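You operate a simulated robot arm through the tools that you are given. There is no shell and no other tool.

The job below is to be done with a simulated robot arm. You get a single attempt, and the scene is never put back.

JOB
Put things in order on the long ledge. At the end: the white spine clip stands where the orange clay pot stood; the orange clay pot stands where the folded green cloth stood; the felt pad with a wooden grip stands where the white spine clip stood; the folded green cloth is on the orange puzzle box (marked "FIELD"); whatever was shut is shut again. Leave all else as you found it, and nothing knocked over.

The check looks at the end state, three seconds after you hand in, the way a careful person would. Anything else that was tipped, shoved, dropped, spilled or broken makes it a failure. Flat cloth is picked up by pressing the open fingertips on it (5 to 10 N) and closing them slowly along it; thin cloth reads only 2 to 8 mm in the jaws.

ROBOT AND FRAMES
A 7-joint arm with a two-finger parallel gripper, fixed in place. Base frame: the origin is at the foot of the arm, x ahead of it, y to its left, z up; the work surface is at about z = 700. Readings come in mm, degrees, newtons and seconds.
With the tool pointing down near the work surface it reaches from about 140 to 660 mm from the base axis. Its first joint turns from -66.0 to 66.0 degrees. Payload 2.4 kg.
The tool frame sits at the grasp point between the pads (the TCP): z along the fingers, y along the line on which they close. The tips reach 30 mm beyond it. Largest opening 94 mm; finger width 28, thickness 10; the body of the gripper, 50 by 96 mm, starts 55 mm behind the TCP.
Orientation is told as [roll, pitch, yaw] about the base's x, y, z axes, in that order, counted from this pose: with the fingers straight down and closing along the base's y, the tool's x points along the base's -x, its y along +y and its z along -z.

CONTROLS
- The arm moves only by the tool arm_command. Its argument "targets" is a list of rows, each an object (a shift or turn left out is 0, a gripper value left out holds the last) with "grip": the gripper command, from -1 (shut) to 1 (fully open), values between in proportion; "linear": the shift along the tool's x, y, z in units of 300 mm (1.0 is 300 mm), a list of three; "rot": the turn, a rotation vector about the tool's x, y, z in units of 180 degrees (1.0 is 180 degrees), a list of three. In form: [{"grip": grip, "linear": [tx, ty, tz], "rot": [ax, ay, az]}, ...]. A call has 1 to 20 rows; each row is the pose to reach, as a shift and turn from the pose commanded when the call began, along the tool's axes at that moment. A call with a number of a shift or a turn outside -1 to 1 is refused whole. Each row takes 0.2 s and may step no farther than 50 mm and 8.6 degrees from the row before; otherwise, or with a gripper value out of range, the whole call is refused. Where a pose cannot be reached the arm comes as near as it can. A force on the tool above 40 N (or 10 N above the force at the start of the call, whichever is more), or a blocked arm, ends the call early, and 0.2 s more pass. The fingers move at their own pace (about 153 mm/s each) and stop on an object; they squeeze with about 42 N. The grip force told is the motor's: it shows also when the fingers shut on nothing. Time passes only in rows, and 0.2 s behind the last, so rows that repeat a pose let the fingers close. It gives the time, the measured TCP pose, the force on the tool (base axes), the opening and the grip force at its end, in the units of the frame above (readings bear some noise), with the torque about the TCP (base axes, N m) and any sound that the robot's microphone picked up.
- Cameras (640 x 400 px; columns grow to the right, rows downward): "scene" is fixed at [40.7, 479.5, 1436.4]; the picture's right is [-0.71, -0.70, 0.00], its down [-0.46, 0.47, -0.76] and it looks along [0.53, -0.54, -0.66] (base axes); focal length 332 px, centre (320, 200). "wrist" rides on the gripper at [76, 14, -103] in the tool frame; the picture's right is [-0.18, 0.98, 0.00], its down [-0.75, -0.14, -0.64] and it looks along [-0.63, -0.12, 0.77] (tool axes); focal length 243 px, centre (320, 200). There is no depth. A picture from a camera that has moved, and an enlarged one, comes with that camera's place and axes in the base frame and with its lens.
- snapshot(camera): a new picture of that camera. It takes no simulated time.
- inspect(camera, box): a new picture of the part [left, top, right, bottom] of that camera's present view, enlarged. It takes no simulated time.
- sign_off(): hands the job in; it is judged then, once.

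Places have to be worked out from the pictures, the camera data and where the tool is seen. Open the gripper and draw the arm clear of the work before you hand the job in, unless the task says otherwise.

The tools are called after "Request:" as name(argument=value, ...) on one line, values as JSON. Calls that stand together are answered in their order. arm_command: Moves the arm, as the interface text tells. Its arguments: {"type":"object","properties":{"targets":{"type":"array"}},"required":["targets"]} The other tools are called the same way: snapshot (camera) takes a picture; inspect (camera, box) takes an enlarged picture of a part of a camera's view; sign_off () hands the job in.

At the start:

```text
time_s: 0.0
eef_pos: [430.5, -112.8, 968.7]
orientation: [0.1, 0.0, 0.1]
contact_force: [-1.0, 0.4, -0.5]
moment: [0.0, 0.01, 0.01]
finger_gap: 94.0
grip_force: 0.1
```

scene: 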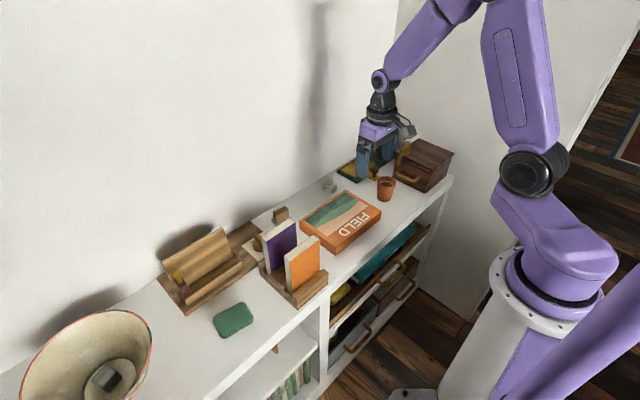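
wrist: 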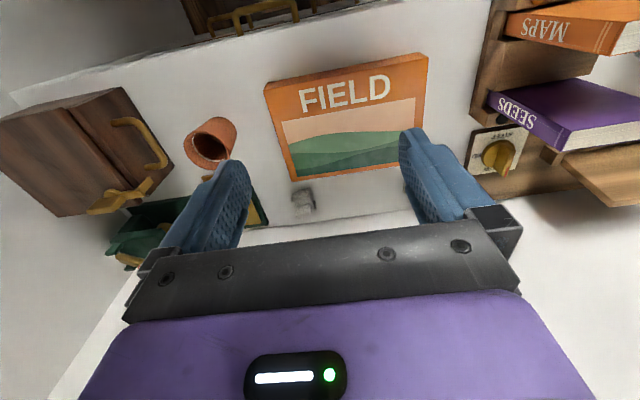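

I start by looking closely at the ledge from the fixed camera and the wrist camera to identify all items.

Request:
inspect(camera="scene", box=[300, 120, 460, 260])

Request:
inspect(camera="scene", box=[140, 180, 340, 360])

Request:
inspect(camera="scene", box=[0, 280, 240, 400])

Request:
inspect(camera="wrist", box=[0, 60, 320, 280])

Request:
inspect(camera="wrist", box=[420, 0, 640, 240])

```text
2.86 times, centred on (380, 190) of scene
camera zoom: at [40.7, 479.5, 1436.4], right [-0.71, -0.7, 0.0], down [-0.46, 0.47, -0.76], along [0.53, -0.54, -0.66], focal length 949 px, centre (149, 229)
```

zoom: 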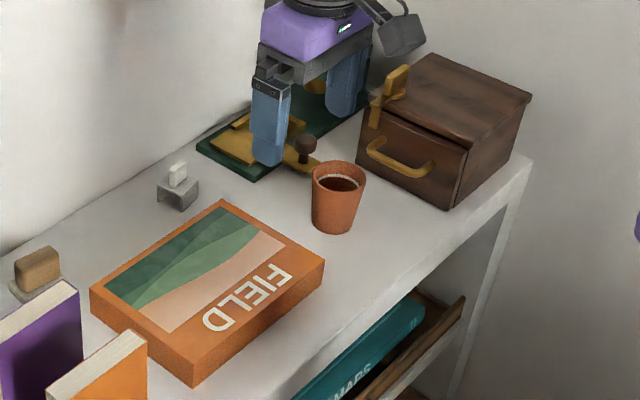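

```text
2.22 times, centred on (240, 270) of scene
camera zoom: at [40.7, 479.5, 1436.4], right [-0.71, -0.7, 0.0], down [-0.46, 0.47, -0.76], along [0.53, -0.54, -0.66], focal length 738 px, centre (498, 44)
```

zoom: 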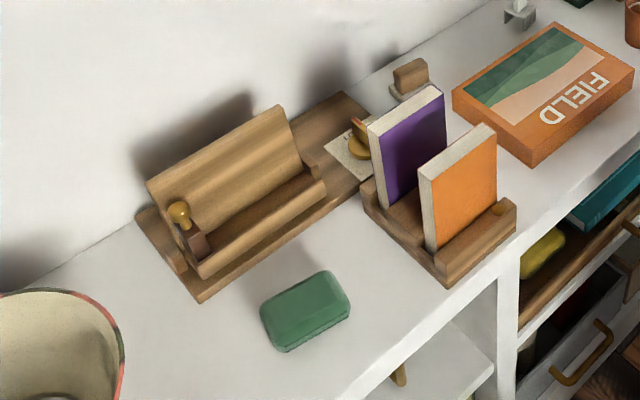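

```text
2.67 times, centred on (120, 340) of scene
camera zoom: at [40.7, 479.5, 1436.4], right [-0.71, -0.7, 0.0], down [-0.46, 0.47, -0.76], along [0.53, -0.54, -0.66], focal length 886 px, centre (853, -173)
```

zoom: 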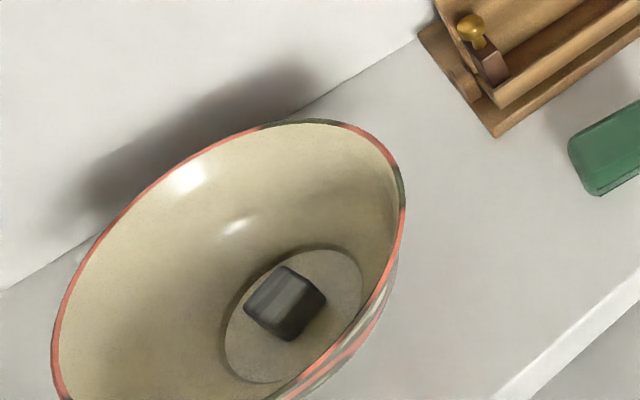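

```text
1.82 times, centred on (160, 170) of wrist
camera zoom: at [352.8, -99.0, 1071.6], right [0.18, 0.98, 0.0], down [0.75, -0.14, 0.64], along [0.63, -0.12, -0.77], focal length 441 px, centre (611, 254)
```

zoom: 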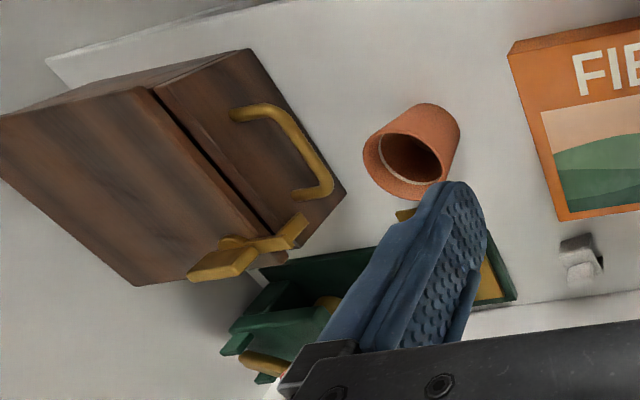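

```text
1.67 times, centred on (530, 120) of wrist
camera zoom: at [352.8, -99.0, 1071.6], right [0.18, 0.98, 0.0], down [0.75, -0.14, 0.64], along [0.63, -0.12, -0.77], focal length 404 px, centre (-30, 333)
```

zoom: 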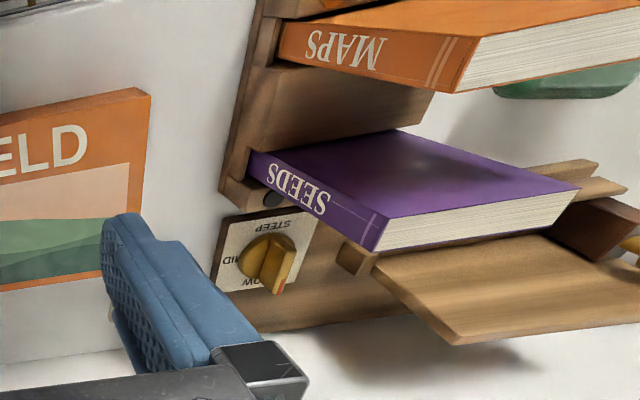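

The items seem to be: clip at about (650,-190), pot at about (490,-295), green cloth at about (465,335), felt pad at about (648,35). I move at safe height towards the left side of the ledge to view the cloth and surroundings with the wrist camera.

Request:
arm_command(targets=[{"grip": 1, "linear": [0.1, 0.1, 0]}, {"linear": [0.2, 0.23, 0]}, {"linear": [0.3, 0.36, 0]}, {"linear": [0.4, 0.49, 0]}, {"linear": [0.45, 0.64, 0]}, {"linear": [0.45, 0.8, 0]}, {"linear": [0.45, 0.95, 0]}, {"linear": [0.45, 1.0, 0]}])

Request:
snapshot(camera="wrist")

Request:
snapshot(camera="scene")

```text
time_s: 1.8
eef_pos: [297.0, 187.3, 970.1]
orientation: [0.0, 0.1, 0.0]
contact_force: [0.1, 0.4, -0.1]
moment: [0.03, -0.02, 0.02]
finger_gap: 93.9
grip_force: 0.0
```

```text
taken
camera wrist: at [220.1, 200.9, 1072.2], right [0.18, 0.98, 0.0], down [0.75, -0.14, 0.64], along [0.63, -0.12, -0.77], focal length 243 px, centre (320, 200)
```

wrist: 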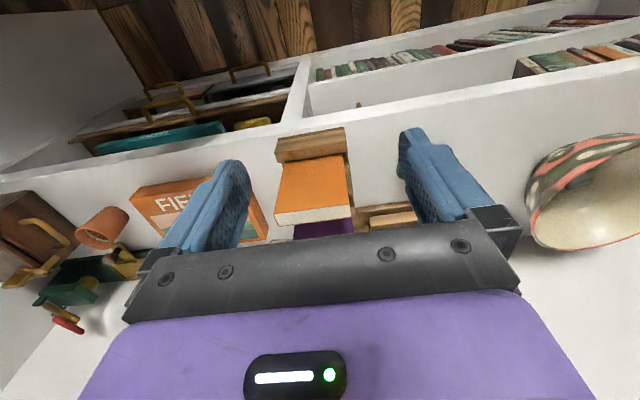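

```text
taken
```

scene: 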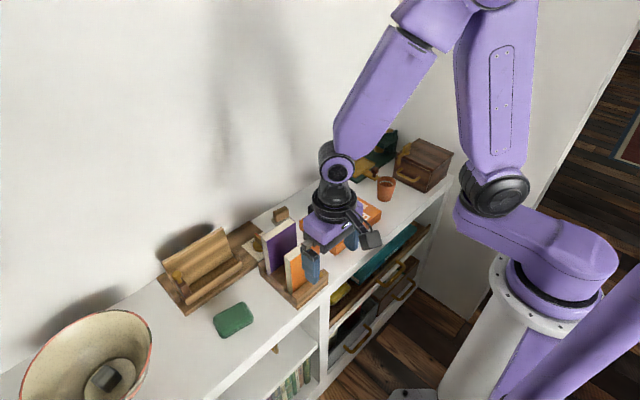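

The cloth lies hidden behind the right finger. I shift further left so it's seen between the fingers.

Request:
arm_command(targets=[{"linear": [0, 0.15, 0]}, {"linear": [0, 0.3, 0]}, {"linear": [0, 0.45, 0]}, {"linear": [0, 0.55, 0]}, {"linear": [0, 0.55, 0]}])

Request:
snapshot(camera="wrist")

Request:
inspect(camera="wrist", box=[180, 80, 420, 240])

```text
time_s: 3.0
eef_pos: [294.1, 351.8, 969.3]
orientation: [-0.1, 0.0, 0.0]
contact_force: [-1.1, 1.0, 0.1]
moment: [0.01, 0.01, -0.01]
finger_gap: 94.0
grip_force: 0.0
```

```text
taken
camera wrist: at [217.6, 366.6, 1071.5], right [0.18, 0.98, 0.0], down [0.75, -0.14, 0.64], along [0.63, -0.12, -0.77], focal length 243 px, centre (320, 200)
```

wrist: 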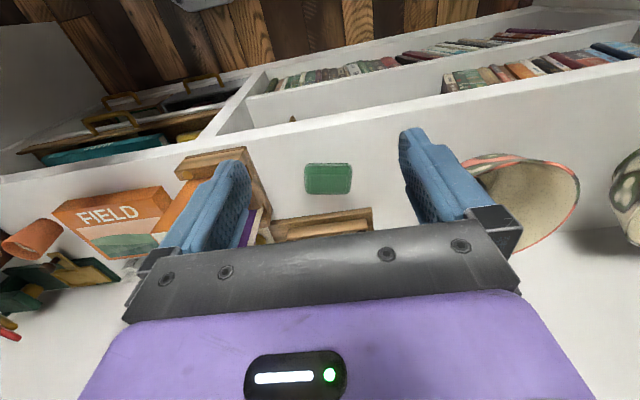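

```text
2.50 times, centred on (300, 160) of wrist
camera zoom: at [217.6, 366.6, 1071.5], right [0.18, 0.98, 0.0], down [0.75, -0.14, 0.64], along [0.63, -0.12, -0.77], focal length 606 px, centre (370, 300)
```

zoom: 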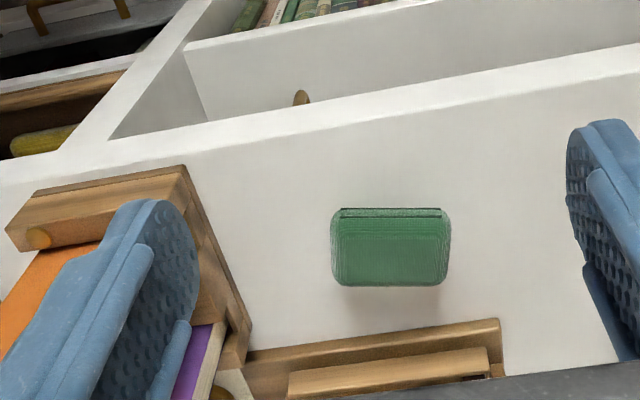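

The green item is a folded cloth about 56×80 mm, centred near (466,334). I go lower in front of it for a close look at its thickness.

Request:
arm_command(targets=[{"linear": [-0.065, -0.012, 0.113]}, {"linear": [-0.13, -0.024, 0.226]}, {"linear": [-0.195, -0.036, 0.339]}, {"linear": [-0.26, -0.048, 0.452]}, {"linear": [-0.323, -0.06, 0.563]}, {"linear": [-0.323, -0.06, 0.563]}])

Request:
snapshot(camera="wrist")

Request:
snapshot(camera="scene")

```text
time_s: 4.4
eef_pos: [392.9, 332.9, 800.0]
orientation: [0.0, 0.0, 0.0]
contact_force: [-0.5, 1.3, -0.8]
moment: [-0.02, -0.02, -0.01]
finger_gap: 94.0
grip_force: 0.0
```

```text
taken
camera wrist: at [315.8, 346.7, 901.6], right [0.18, 0.98, 0.0], down [0.75, -0.14, 0.64], along [0.63, -0.12, -0.77], focal length 243 px, centre (320, 200)
```

wrist: 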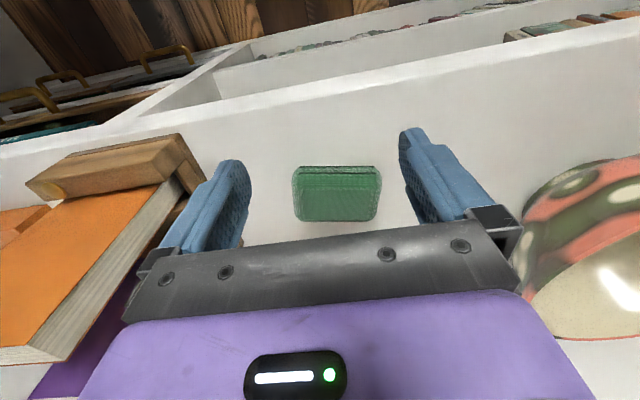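

```text
taken
```

scene: 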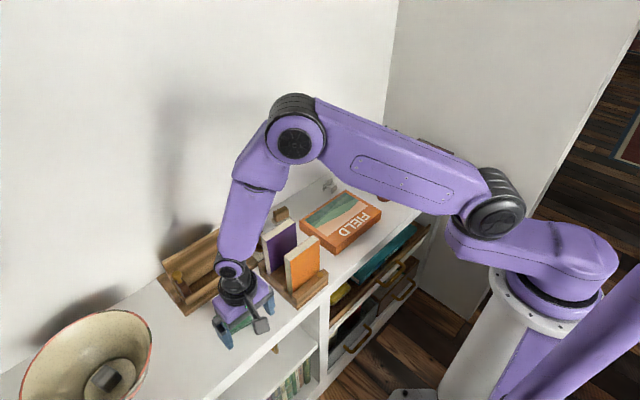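

Request:
inspect(camera="wrist", box=[260, 140, 420, 240])

Request:
inspect(camera="scene", box=[180, 190, 340, 350])

```text
4.00 times, centred on (340, 190) of wrist
camera zoom: at [315.8, 346.7, 901.6], right [0.18, 0.98, 0.0], down [0.75, -0.14, 0.64], along [0.63, -0.12, -0.77], focal length 970 px, centre (240, 240)
```

zoom: 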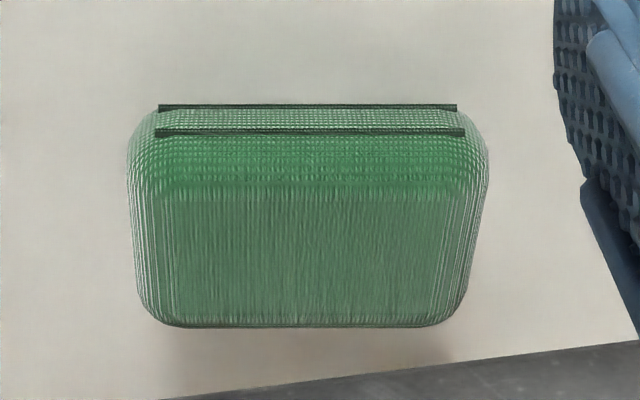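

```text
2.50 times, centred on (260, 270) of scene
camera zoom: at [40.7, 479.5, 1436.4], right [-0.71, -0.7, 0.0], down [-0.46, 0.47, -0.76], along [0.53, -0.54, -0.66], focal length 831 px, centre (470, 25)
```

zoom: 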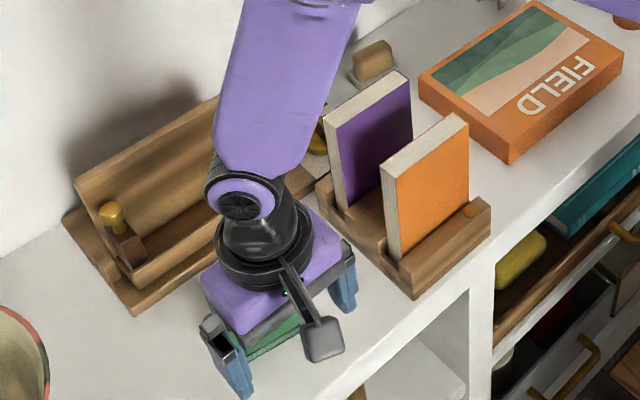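

The cloth is a rounded pad roughly 62 (x) × 85 (y) × ~20 mm centred near (470,336). I'll turn the gripper 90° so it closes along x (the short side), centred above it.

Request:
arm_command(targets=[{"grip": 1, "linear": [-0.02, 0, -0.05], "rot": [0, 0, -0.0417]}, {"linear": [-0.04, 0, -0.1], "rot": [0, 0, -0.0833]}, {"linear": [-0.065, 0, -0.1], "rot": [0, 0, -0.125]}, {"linear": [-0.09, 0, -0.1], "rot": [0, 0, -0.1667]}, {"linear": [-0.11, 0.0, -0.1], "rot": [0, 0, -0.2083]}, {"linear": [-0.13, 0.0, -0.1], "rot": [0, 0, -0.25]}, {"linear": [-0.15, 0.003, -0.1], "rot": [0, 0, -0.2917]}, {"linear": [-0.17, 0.003, -0.1], "rot": [0, 0, -0.3333]}, {"linear": [-0.19, 0.004, -0.1], "rot": [0, 0, -0.375]}, {"linear": [-0.21, 0.005, -0.1], "rot": [0, 0, -0.4167]}, {"linear": [-0.235, 0.006, -0.1], "rot": [0, 0, -0.4583]}, {"linear": [-0.258, 0.006, -0.1], "rot": [0, 0, -0.5]}, {"linear": [-0.258, 0.006, -0.1], "rot": [0, 0, -0.5]}])

Request:
snapshot(camera="wrist")

Request:
snapshot(camera="scene")

```text
time_s: 7.2
eef_pos: [467.9, 336.3, 829.3]
orientation: [0.0, 0.0, 90.0]
contact_force: [0.4, -0.5, 0.3]
moment: [-0.02, 0.01, 0.01]
finger_gap: 93.8
grip_force: 0.0
```

```text
taken
camera wrist: at [453.6, 259.6, 932.2], right [-0.98, 0.18, 0.0], down [0.14, 0.75, 0.64], along [0.12, 0.63, -0.77], focal length 243 px, centre (320, 200)
```

wrist: 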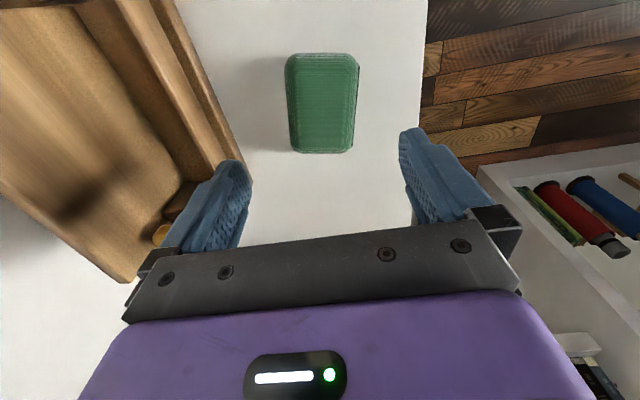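

```text
taken
```

scene: 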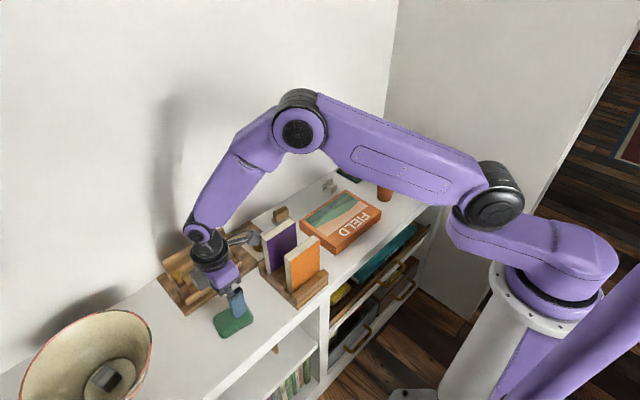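

Estimates from this view agree: cloth centre ≈ (467,336), TCP is right over it, and the cradle at x≈560 is clear of the fingers. I lower so that the tips are just above the ledge.

Request:
arm_command(targets=[{"grip": 1, "linear": [0, 0, 0.1]}, {"linear": [0, 0, 0.2]}, {"linear": [0, 0, 0.27]}, {"linear": [0, 0, 0.3]}, {"linear": [0, 0, 0.3127]}, {"linear": [0, 0, 0.3127]}])

Request:
snapshot(camera="wrist")

Request:
inspect(camera="scene", box=[180, 240, 300, 350])

```text
time_s: 8.6
eef_pos: [470.1, 336.0, 735.7]
orientation: [0.0, 0.0, 90.0]
contact_force: [0.4, -0.8, 0.2]
moment: [0.03, -0.01, -0.01]
finger_gap: 93.9
grip_force: 0.1
```

```text
taken
camera wrist: at [454.3, 259.3, 838.0], right [-0.98, 0.18, 0.0], down [0.14, 0.75, 0.64], along [0.12, 0.63, -0.77], focal length 243 px, centre (320, 200)
```

wrist: 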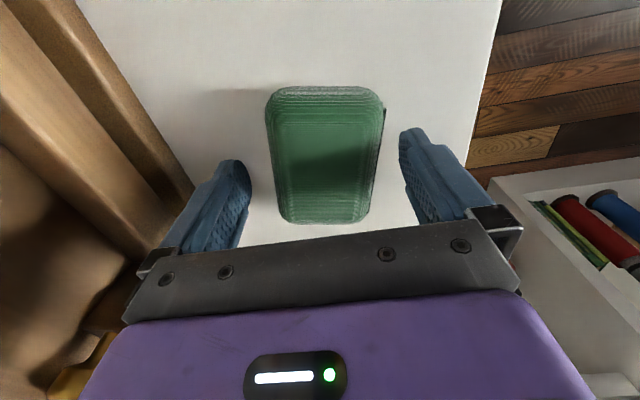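

```text
3.64 times, centred on (240, 295) of scene
camera zoom: at [40.7, 479.5, 1436.4], right [-0.71, -0.7, 0.0], down [-0.46, 0.47, -0.76], along [0.53, -0.54, -0.66], focal length 1208 px, centre (611, -146)
```

zoom: 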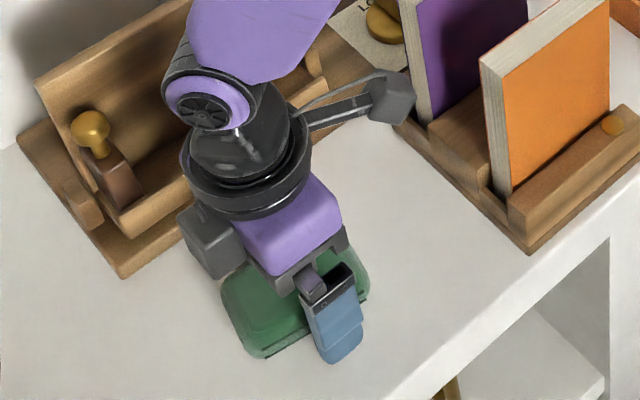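

Fingers straddle the cloth with tips just above the ledge. I close slowly to about 56 mm and read the grip.

Request:
arm_command(targets=[{"grip": 0.6}, {"grip": 0.45}, {"grip": 0.35}, {"grip": 0.28}, {"grip": 0.22}, {"grip": 0.22}])

Request:
snapshot(camera="wrist")

```text
time_s: 10.0
eef_pos: [469.6, 336.8, 736.2]
orientation: [0.0, 0.0, 90.0]
contact_force: [-0.1, 0.0, 0.4]
moment: [0.04, -0.01, 0.0]
finger_gap: 63.7
grip_force: 41.7
```

```text
taken
camera wrist: at [454.3, 259.2, 838.2], right [-0.98, 0.18, 0.0], down [0.14, 0.75, 0.64], along [0.12, 0.63, -0.77], focal length 243 px, centre (320, 200)
```

wrist: 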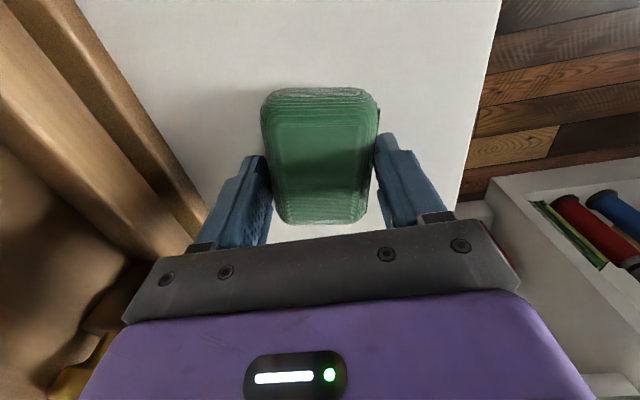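

The cloth is held firmly at 63.7 mm. Its original centre was about (467.5,336); I lift it straight up.

Request:
arm_command(targets=[{"grip": 0.22, "linear": [0, 0, -0.03]}, {"linear": [0, 0, -0.1]}, {"linear": [0, 0, -0.2]}, {"linear": [0, 0, -0.33]}, {"linear": [0, 0, -0.48]}, {"linear": [0, 0, -0.63]}, {"linear": [0, 0, -0.63]}])

Request:
snapshot(camera="wrist")

Request:
snapshot(camera="scene")

```text
time_s: 11.6
eef_pos: [470.7, 334.1, 926.8]
orientation: [0.1, 0.1, 90.0]
contact_force: [0.2, -0.9, -0.7]
moment: [-0.02, 0.04, -0.01]
finger_gap: 57.3
grip_force: 0.1
```

```text
taken
camera wrist: at [455.6, 257.6, 1028.8], right [-0.98, 0.18, 0.0], down [0.14, 0.75, 0.64], along [0.12, 0.63, -0.77], focal length 243 px, centre (320, 200)
```

wrist: 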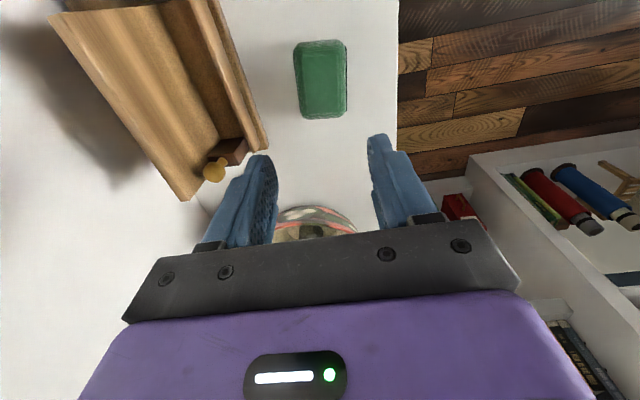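

```text
taken
```

scene: 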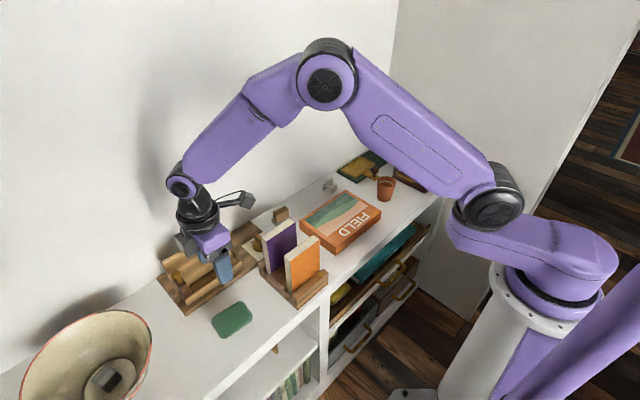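

The cloth slipped out of the jaws (gap fell to the commanded 57 mm), and it still lies in place on the ledge. Let me check its state before a lower, firmer grasp.

Request:
inspect(camera="wrist", box=[240, 20, 400, 140])

Request:
inspect(camera="scene", box=[190, 280, 280, 350])

```text
3.33 times, centred on (320, 80) of wrist
camera zoom: at [455.6, 257.6, 1028.8], right [-0.98, 0.18, 0.0], down [0.14, 0.75, 0.64], along [0.12, 0.63, -0.77], focal length 809 px, centre (320, 600)
```

zoom: 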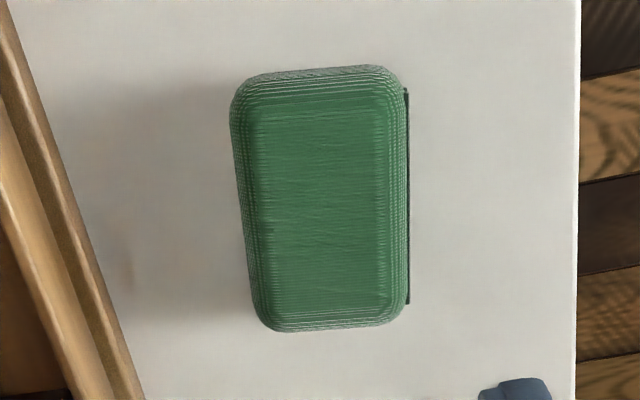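

```text
5.71 times, centred on (235, 315) of scene
camera zoom: at [40.7, 479.5, 1436.4], right [-0.71, -0.7, 0.0], down [-0.46, 0.47, -0.76], along [0.53, -0.54, -0.66], focal length 1898 px, centre (806, -457)
```

zoom: 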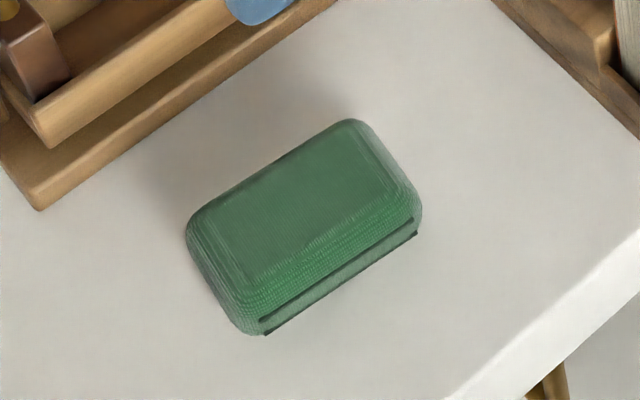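

The cloth is flat, turned by a few degrees at most. I re-open, descend lower this time (tips almost touching the ledge), with small steps at the end to feel for the surface.

Request:
arm_command(targets=[{"grip": 1, "linear": [0, 0, 0.15]}, {"linear": [0, 0, 0.3]}, {"linear": [0, 0, 0.45]}, {"linear": [0, 0, 0.55]}, {"linear": [0, 0, 0.6]}, {"linear": [0, 0, 0.625]}, {"linear": [0, 0, 0.64]}, {"linear": [0, 0, 0.646]}, {"linear": [0, 0, 0.646]}])

```text
time_s: 13.6
eef_pos: [469.7, 335.3, 731.2]
orientation: [0.1, 0.0, 90.1]
contact_force: [0.1, -1.0, 0.7]
moment: [-0.02, -0.01, 0.01]
finger_gap: 94.0
grip_force: 0.1
```

No contact yet at 731. I feel 1.5 mm further down.

Request:
arm_command(targets=[{"grip": 1, "linear": [0, 0, 0.004]}, {"linear": [0, 0, 0.004]}])

Request:
inspect(camera="wrist", box=[180, 60, 460, 260])

```text
time_s: 14.2
eef_pos: [469.9, 335.7, 731.8]
orientation: [-0.1, 0.0, 90.0]
contact_force: [-0.1, 0.5, -1.2]
moment: [-0.01, -0.01, 0.0]
finger_gap: 94.4
grip_force: 0.1
```

```text
2.00 times, centred on (320, 160) of wrist
camera zoom: at [453.9, 259.5, 833.8], right [-0.98, 0.18, 0.0], down [0.14, 0.75, 0.64], along [0.12, 0.63, -0.77], focal length 485 px, centre (320, 280)
```

zoom: 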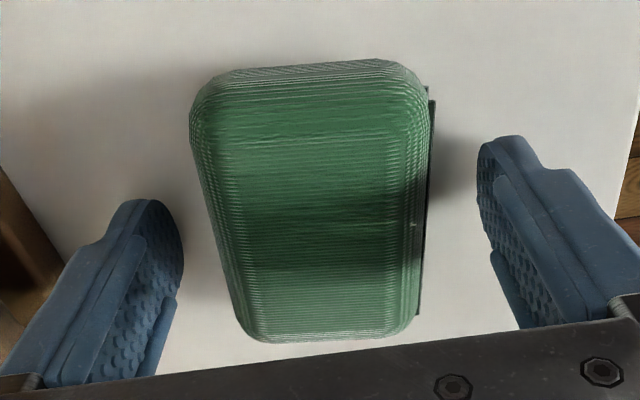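

The commanded tips are now at ledge level with no contact force. The cloth is turned ~4°; I match this yaw, then close slowly with full force behind it.

Request:
arm_command(targets=[{"grip": 1, "rot": [0, 0, -0.022]}, {"grip": 0.6, "rot": [0, 0, -0.022]}, {"grip": 0.45, "rot": [0, 0, -0.022]}, {"grip": 0.38, "rot": [0, 0, -0.022]}, {"grip": 0.33, "rot": [0, 0, -0.022]}, {"grip": 0.28, "rot": [0, 0, -0.022]}, {"grip": 0.2, "rot": [0, 0, -0.022]}, {"grip": 0.1, "rot": [0, 0, -0.022]}, {"grip": 0.0, "rot": [0, 0, -0.022]}, {"grip": 0.0, "rot": [0, 0, -0.022]}])

Request:
snapshot(camera="wrist")

```text
time_s: 16.4
eef_pos: [469.7, 336.9, 731.0]
orientation: [0.0, 0.1, 94.0]
contact_force: [-0.3, -0.4, -0.1]
moment: [0.0, 0.02, -0.02]
finger_gap: 67.1
grip_force: 41.8
```

```text
taken
camera wrist: at [459.3, 258.6, 833.7], right [-0.99, 0.12, 0.0], down [0.09, 0.76, 0.64], along [0.07, 0.64, -0.77], focal length 243 px, centre (320, 200)
```

wrist: 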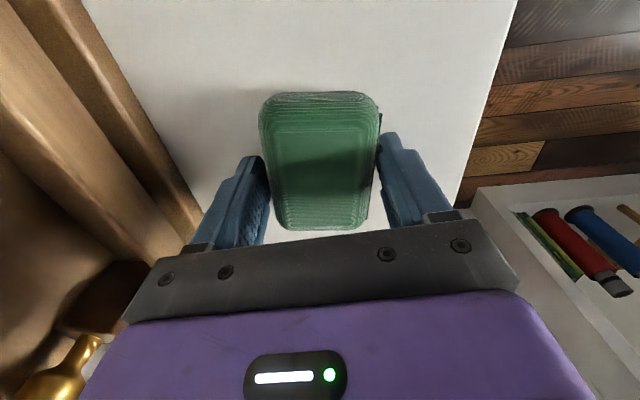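

Held at 67.1 mm with 42 N. I lift slowly by a few mm and check that the gap holds.

Request:
arm_command(targets=[{"grip": 0.0, "linear": [0, 0, -0.01]}, {"linear": [0, 0, -0.02]}, {"linear": [0, 0, -0.035]}, {"linear": [0, 0, -0.05]}, {"linear": [0, 0, -0.065]}, {"linear": [0, 0, -0.08]}, {"linear": [0, 0, -0.08]}])

Request:
snapshot(camera="wrist")

Request:
inspect(camera="scene", box=[190, 270, 290, 350])

```text
time_s: 18.0
eef_pos: [469.2, 335.0, 755.0]
orientation: [-0.1, 0.0, 94.0]
contact_force: [-0.5, -0.3, -1.3]
moment: [0.0, 0.02, 0.03]
finger_gap: 66.5
grip_force: 42.3
```

```text
taken
camera wrist: at [459.2, 258.3, 856.6], right [-0.99, 0.12, 0.0], down [0.09, 0.76, 0.64], along [0.07, 0.64, -0.77], focal length 243 px, centre (320, 200)
```

wrist: 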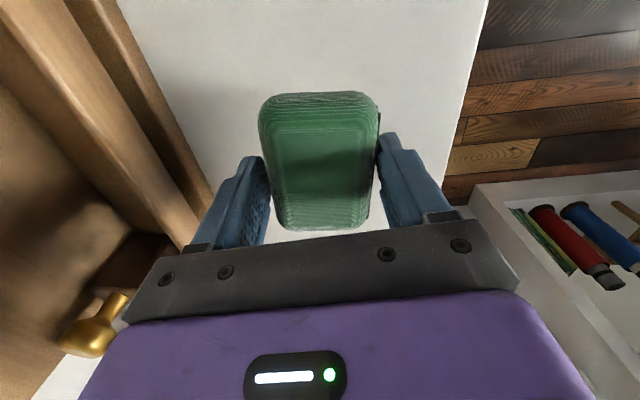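

```text
5.00 times, centred on (240, 310) of scene
camera zoom: at [40.7, 479.5, 1436.4], right [-0.71, -0.7, 0.0], down [-0.46, 0.47, -0.76], along [0.53, -0.54, -0.66], focal length 1661 px, centre (720, -350)
```

zoom: 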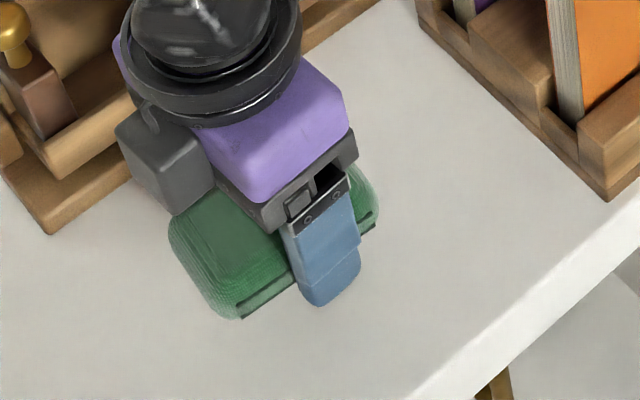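

The cloth is held and lifts with the gripper. I raise it slowly to well above the books.

Request:
arm_command(targets=[{"grip": 0.0, "linear": [0, 0, -0.04]}, {"linear": [0, 0, -0.1]}, {"linear": [0, 0, -0.16]}, {"linear": [0, 0, -0.23]}, {"linear": [0, 0, -0.3]}, {"linear": [0, 0, -0.37]}, {"linear": [0, 0, -0.44]}, {"linear": [0, 0, -0.51]}, {"linear": [0, 0, -0.58]}, {"linear": [0, 0, -0.65]}, {"linear": [0, 0, -0.68]}, {"linear": [0, 0, -0.68]}])

Request:
snapshot(camera="wrist")

```text
time_s: 20.6
eef_pos: [470.0, 335.5, 958.9]
orientation: [-0.1, -0.1, 94.0]
contact_force: [-0.1, 0.0, -0.7]
moment: [-0.02, 0.0, 0.01]
finger_gap: 65.6
grip_force: 42.5
```

```text
taken
camera wrist: at [460.1, 258.3, 1060.7], right [-0.99, 0.12, 0.0], down [0.09, 0.76, 0.64], along [0.07, 0.64, -0.77], focal length 243 px, centre (320, 200)
```

wrist: 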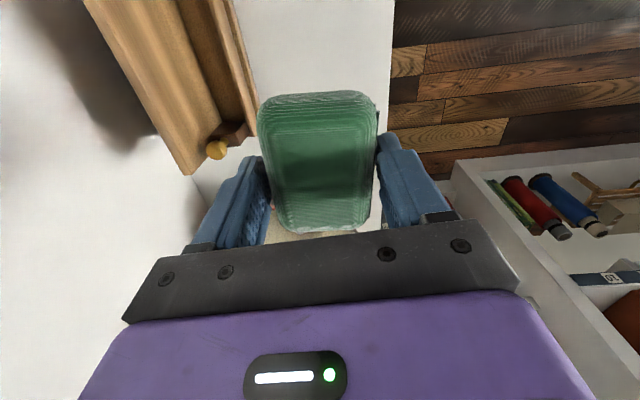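

The gap creeps very slowly (67.1→65.6), so I move without delay: sideways over the books toward the FIELD box.

Request:
arm_command(targets=[{"grip": 0.0, "linear": [0.09, 0, 0]}, {"linear": [0.25, 0, 0]}, {"linear": [0.41, 0, 0]}, {"linear": [0.57, 0, 0]}, {"linear": [0.73, 0, 0]}, {"linear": [0.89, 0, 0]}, {"linear": [1.0, -0.004, 0]}])

```text
time_s: 22.2
eef_pos: [491.8, 35.2, 958.6]
orientation: [0.1, 0.0, 93.9]
contact_force: [0.0, -0.2, 0.1]
moment: [0.04, -0.04, -0.01]
finger_gap: 65.3
grip_force: 41.6
```

Still held (65.3). Next I carry it over the box centre (≈(501,-79)) and down to just above the box top.

Request:
arm_command(targets=[{"grip": 0.0, "linear": [0.1, 0, 0.03]}, {"linear": [0.22, 0, 0.12]}, {"linear": [0.32, -0.002, 0.24]}, {"linear": [0.38, -0.003, 0.38]}, {"linear": [0.381, -0.003, 0.5]}, {"linear": [0.381, -0.003, 0.555]}])

Request:
snapshot(camera="wrist")

Request:
inspect(camera="scene", box=[280, 150, 420, 260])

```text
time_s: 23.6
eef_pos: [500.2, -78.3, 790.4]
orientation: [-0.1, 0.1, 94.0]
contact_force: [-0.5, 0.7, 0.1]
moment: [0.0, 0.0, -0.01]
finger_gap: 64.8
grip_force: 41.8
```

```text
taken
camera wrist: at [490.3, -155.6, 892.7], right [-0.99, 0.12, 0.0], down [0.09, 0.76, 0.64], along [0.08, 0.64, -0.77], focal length 243 px, centre (320, 200)
```

wrist: 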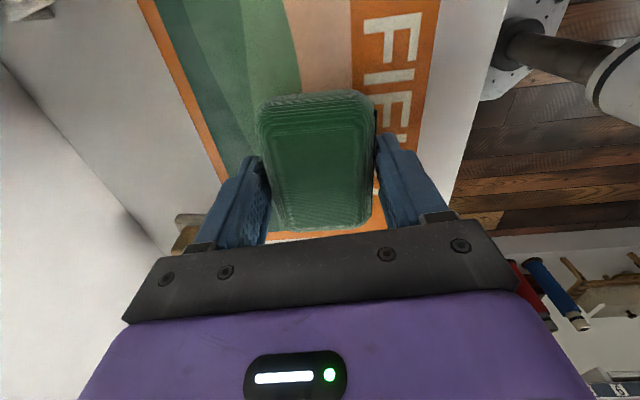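

```text
3.64 times, centred on (350, 205) of scene
camera zoom: at [40.7, 479.5, 1436.4], right [-0.71, -0.7, 0.0], down [-0.46, 0.47, -0.76], along [0.53, -0.54, -0.66], focal length 1208 px, centre (211, 182)
```

zoom: 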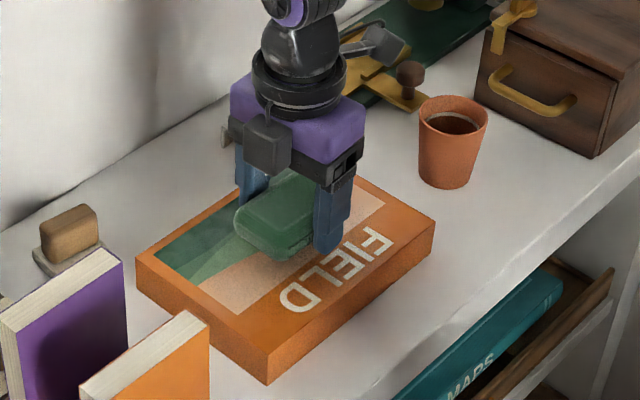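

The cloth is over the box's middle, about 10 mm above the lid. I lower in small steps, watching the force.

Request:
arm_command(targets=[{"grip": 0.0, "linear": [0, 0, 0.01]}, {"linear": [0, 0, 0.018]}, {"linear": [0, 0, 0.026]}, {"linear": [0, 0, 0.033]}])

Request:
inspect(camera="scene", box=[310, 170, 390, 230])

```text
time_s: 24.6
eef_pos: [499.9, -77.5, 781.1]
orientation: [0.0, 0.0, 94.0]
contact_force: [0.0, 0.5, -0.2]
moment: [0.02, -0.01, 0.0]
finger_gap: 64.7
grip_force: 41.9
```

```text
6.67 times, centred on (350, 200) of scene
camera zoom: at [40.7, 479.5, 1436.4], right [-0.71, -0.7, 0.0], down [-0.46, 0.47, -0.76], along [0.53, -0.54, -0.66], focal length 2215 px, centre (120, 200)
```

zoom: 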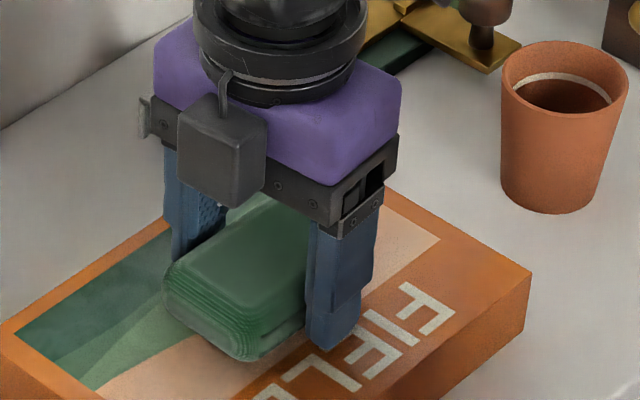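

No contact yet; a few millimetres remain. I continue down in 1.2 mm steps.

Request:
arm_command(targets=[{"grip": 0.0, "linear": [0, 0, 0.004]}, {"linear": [0, 0, 0.008]}, {"linear": [0, 0, 0.012]}, {"linear": [0, 0, 0.012]}])

Request:
inspect(camera="scene", box=[320, 180, 380, 225])

```text
time_s: 25.6
eef_pos: [500.9, -76.9, 778.6]
orientation: [0.0, 0.1, 93.9]
contact_force: [0.3, 0.3, -0.1]
moment: [0.0, 0.0, 0.01]
finger_gap: 64.6
grip_force: 42.0
```

```text
8.89 times, centred on (350, 202) of scene
camera zoom: at [40.7, 479.5, 1436.4], right [-0.71, -0.7, 0.0], down [-0.46, 0.47, -0.76], along [0.53, -0.54, -0.66], focal length 2953 px, centre (53, 178)
```

zoom: 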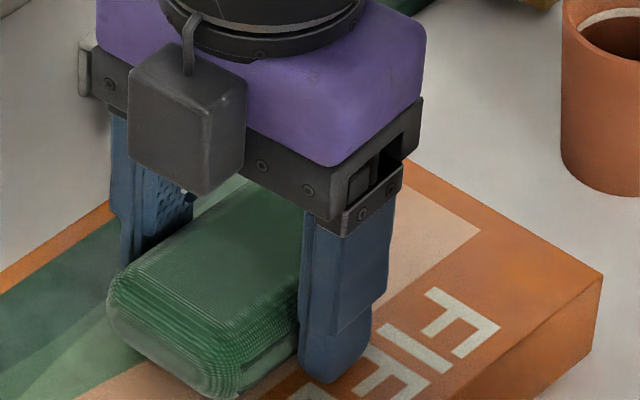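

Still no force. I go on down another 3 mm in tiny steps.

Request:
arm_command(targets=[{"grip": 0.0, "linear": [0, 0, 0.003]}, {"linear": [0, 0, 0.006]}, {"linear": [0, 0, 0.009]}, {"linear": [0, 0, 0.009]}])

```text
time_s: 26.6
eef_pos: [500.0, -76.1, 774.9]
orientation: [0.0, 0.0, 94.1]
contact_force: [0.3, -0.7, -0.1]
moment: [0.02, -0.02, 0.0]
finger_gap: 64.4
grip_force: 42.1
```

No contact yet, so the lid is lower than I judged. I continue in small steps.

Request:
arm_command(targets=[{"grip": 0.0, "linear": [0, 0, 0.004]}, {"linear": [0, 0, 0.008]}, {"linear": [0, 0, 0.012]}, {"linear": [0, 0, 0.016]}, {"linear": [0, 0, 0.016]}])

Request:
inspect(camera="scene", box=[300, 170, 400, 255])

```text
time_s: 27.8
eef_pos: [500.5, -77.4, 770.8]
orientation: [0.0, 0.0, 93.9]
contact_force: [-0.6, 0.0, -0.1]
moment: [-0.02, -0.02, 0.01]
finger_gap: 63.9
grip_force: 41.5
```

```text
4.71 times, centred on (350, 212) of scene
camera zoom: at [40.7, 479.5, 1436.4], right [-0.71, -0.7, 0.0], down [-0.46, 0.47, -0.76], along [0.53, -0.54, -0.66], focal length 1564 px, centre (179, 141)
```

zoom: 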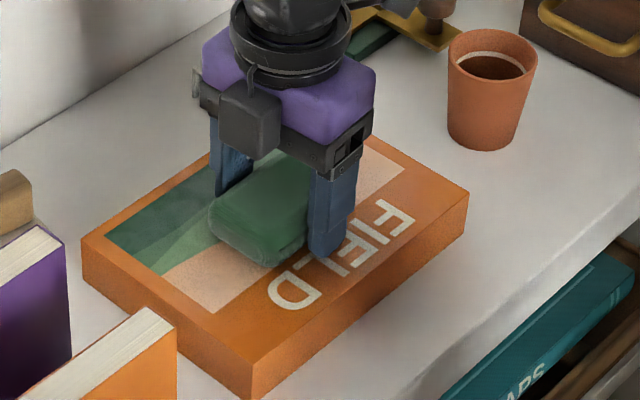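

Re-measuring the box's front corner gives a lid height of about 735 mm, so ~5 mm remain. I continue down stepwise.

Request:
arm_command(targets=[{"grip": 0.0, "linear": [0, 0, 0.004]}, {"linear": [0, 0, 0.008]}, {"linear": [0, 0, 0.011]}, {"linear": [0, 0, 0.014]}, {"linear": [0, 0, 0.014]}])

```text
time_s: 29.0
eef_pos: [500.5, -77.6, 770.0]
orientation: [-0.2, -0.1, 93.9]
contact_force: [-5.2, -0.2, 38.1]
moment: [-0.14, 0.35, -0.21]
finger_gap: 63.5
grip_force: 42.1
```

Contact with the lid (38 N) at TCP z≈770. I relieve the pressure by raising 3.6 mm, then open gently.

Request:
arm_command(targets=[{"grip": 0.0, "linear": [0, 0, -0.012]}, {"grip": 0.0, "linear": [0, 0, -0.012]}])

Request:
inspect(camera="scene", box=[310, 170, 390, 230])

```text
time_s: 29.6
eef_pos: [498.8, -77.3, 769.8]
orientation: [0.1, 0.0, 93.8]
contact_force: [0.0, 0.0, -1.3]
moment: [0.03, -0.01, 0.02]
finger_gap: 63.7
grip_force: 42.4
```

```text
6.67 times, centred on (350, 200) of scene
camera zoom: at [40.7, 479.5, 1436.4], right [-0.71, -0.7, 0.0], down [-0.46, 0.47, -0.76], along [0.53, -0.54, -0.66], focal length 2215 px, centre (120, 200)
```

zoom: 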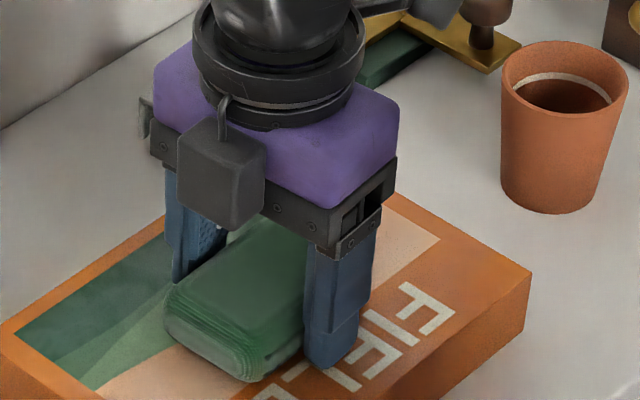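

Force is gone; the cloth rests practically on the lid. I open gradually to let it settle, then rise.

Request:
arm_command(targets=[{"grip": 0.38}, {"grip": 0.45}, {"grip": 0.6}, {"grip": 0.8}, {"grip": 1}, {"grip": 1}, {"grip": 1, "linear": [0, 0, -0.03]}, {"grip": 1, "linear": [0, 0, -0.1]}, {"grip": 1, "linear": [0, 0, -0.25]}, {"grip": 1, "linear": [0, 0, -0.4]}, {"grip": 1, "linear": [0, 0, -0.4]}])

Request:
snapshot(camera="wrist")

Request:
inspect(camera="scene", box=[290, 150, 410, 260])

```text
time_s: 32.0
eef_pos: [500.4, -76.9, 888.9]
orientation: [0.0, 0.0, 94.0]
contact_force: [-0.5, 0.0, -0.4]
moment: [0.0, 0.01, 0.02]
finger_gap: 94.0
grip_force: 0.2
```

```text
taken
camera wrist: at [489.3, -154.3, 991.6], right [-0.99, 0.12, 0.0], down [0.09, 0.76, 0.64], along [0.07, 0.64, -0.77], focal length 243 px, centre (320, 200)
```

wrist: 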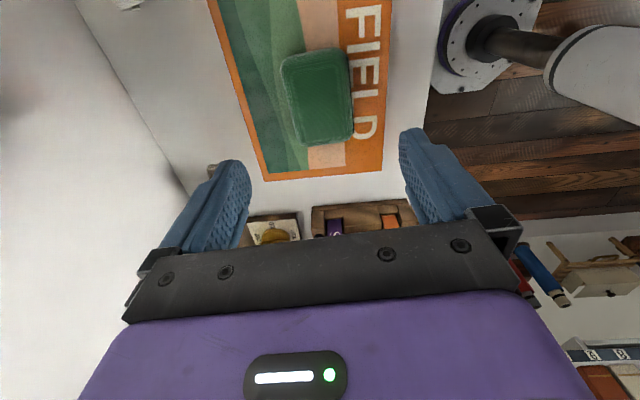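

```text
3.64 times, centred on (350, 205) of scene
camera zoom: at [40.7, 479.5, 1436.4], right [-0.71, -0.7, 0.0], down [-0.46, 0.47, -0.76], along [0.53, -0.54, -0.66], focal length 1208 px, centre (211, 182)
```

zoom: 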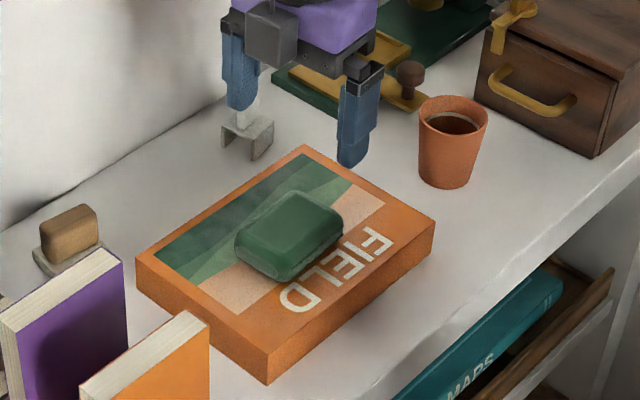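

The cloth lies flat on the box, box unmoved. Next is the pot at about (486,-282), rim z≈770; I move above it at a safe height while turning the gripper back to yaw 0 (closing along y).

Request:
arm_command(targets=[{"grip": 1, "linear": [0.057, 0.0123, -0.037], "rot": [0, 0, 0.0435]}, {"linear": [0.114, 0.0247, -0.037], "rot": [0, 0, 0.087]}, {"linear": [0.171, 0.037, -0.037], "rot": [0, 0, 0.1305]}, {"linear": [0.228, 0.0493, -0.037], "rot": [0, 0, 0.174]}, {"linear": [0.285, 0.0617, -0.037], "rot": [0, 0, 0.2175]}, {"linear": [0.342, 0.074, -0.037], "rot": [0, 0, 0.261]}, {"linear": [0.4, 0.0863, -0.037], "rot": [0, 0, 0.3046]}, {"linear": [0.457, 0.0987, -0.037], "rot": [0, 0, 0.348]}, {"linear": [0.514, 0.111, -0.037], "rot": [0, 0, 0.3916]}, {"linear": [0.571, 0.1233, -0.037], "rot": [0, 0, 0.4351]}, {"linear": [0.628, 0.1357, -0.037], "rot": [0, 0, 0.4787]}, {"linear": [0.6847, 0.148, -0.037], "rot": [0, 0, 0.5222]}, {"linear": [0.6847, 0.148, -0.037], "rot": [0, 0, 0.5222]}])

Request:
snapshot(camera="wrist")

Request:
inspect(camera="wrist", box=[220, 50, 420, 230])

Request:
snapshot(camera="scene")

```text
time_s: 34.8
eef_pos: [469.4, -283.4, 901.8]
orientation: [0.0, 0.1, -0.1]
contact_force: [0.0, -0.1, 0.0]
moment: [-0.01, 0.01, 0.01]
finger_gap: 93.8
grip_force: 0.1
```

```text
taken
camera wrist: at [393.1, -270.4, 1003.2], right [0.19, 0.98, 0.0], down [0.75, -0.14, 0.64], along [0.63, -0.12, -0.77], focal length 243 px, centre (320, 200)
```

wrist: 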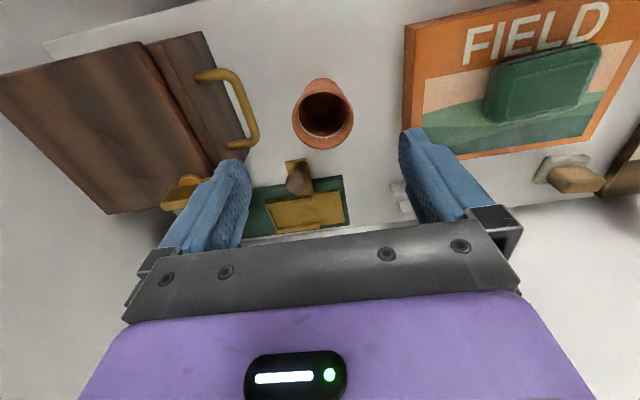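

```text
2.22 times, centred on (320, 140) of wrist
camera zoom: at [393.1, -270.4, 1003.2], right [0.19, 0.98, 0.0], down [0.75, -0.14, 0.64], along [0.63, -0.12, -0.77], focal length 539 px, centre (320, 333)
```

zoom: 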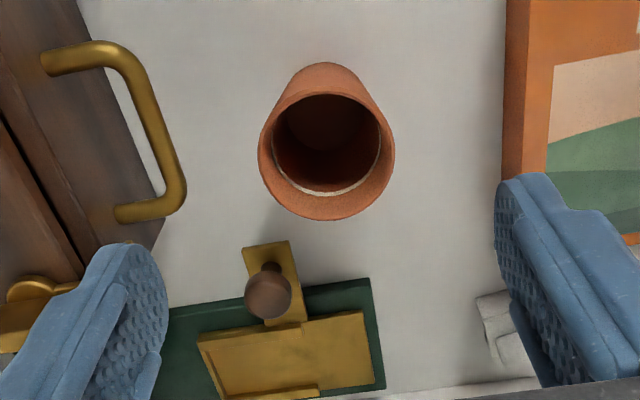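

```text
taken
```

scene: 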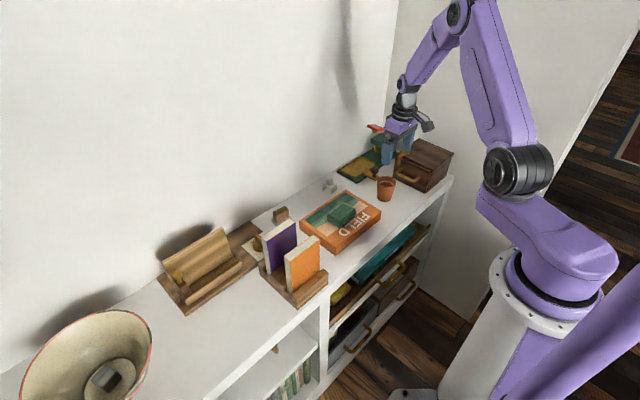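

The pot is empty, its centre at about (486,-285), rim ⌀≈61 mm at z≈768; the drawer handle reaches to y≈-360, so I narrow the opening to ~82 mm and lower over the pot.

Request:
arm_command(targets=[{"grip": 0.745, "linear": [-0.03, 0, 0.1]}, {"linear": [-0.05, 0, 0.22]}, {"linear": [-0.05, 0, 0.3]}, {"linear": [-0.05, 0, 0.3]}])

Request:
snapshot(camera="wrist")

Request:
inspect(camera="scene", box=[340, 120, 460, 220])

```text
time_s: 35.8
eef_pos: [486.2, -284.2, 809.3]
orientation: [-0.1, 0.0, 0.1]
contact_force: [0.5, 0.7, 0.0]
moment: [-0.02, 0.04, 0.0]
finger_gap: 82.3
grip_force: 0.1
```

```text
taken
camera wrist: at [408.7, -271.2, 912.0], right [0.18, 0.98, 0.0], down [0.75, -0.14, 0.64], along [0.63, -0.12, -0.77], focal length 243 px, centre (320, 200)
```

wrist: 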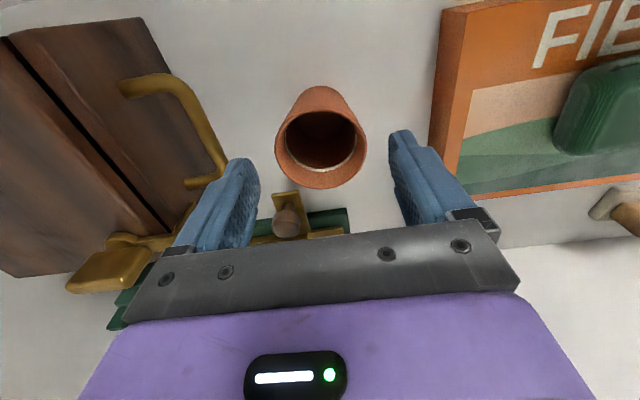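

```text
4.00 times, centred on (400, 170) of scene
camera zoom: at [40.7, 479.5, 1436.4], right [-0.71, -0.7, 0.0], down [-0.46, 0.47, -0.76], along [0.53, -0.54, -0.66], focal length 1329 px, centre (0, 320)
```

zoom: 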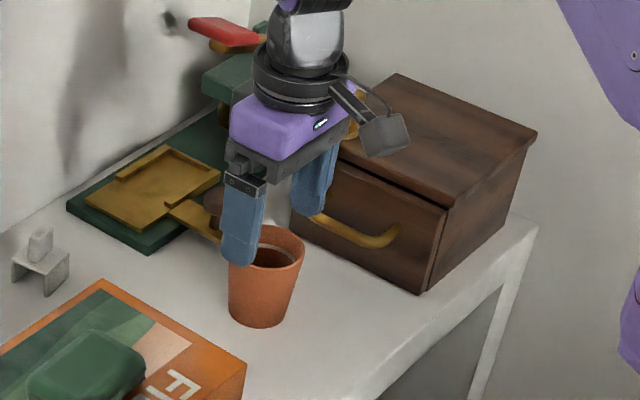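

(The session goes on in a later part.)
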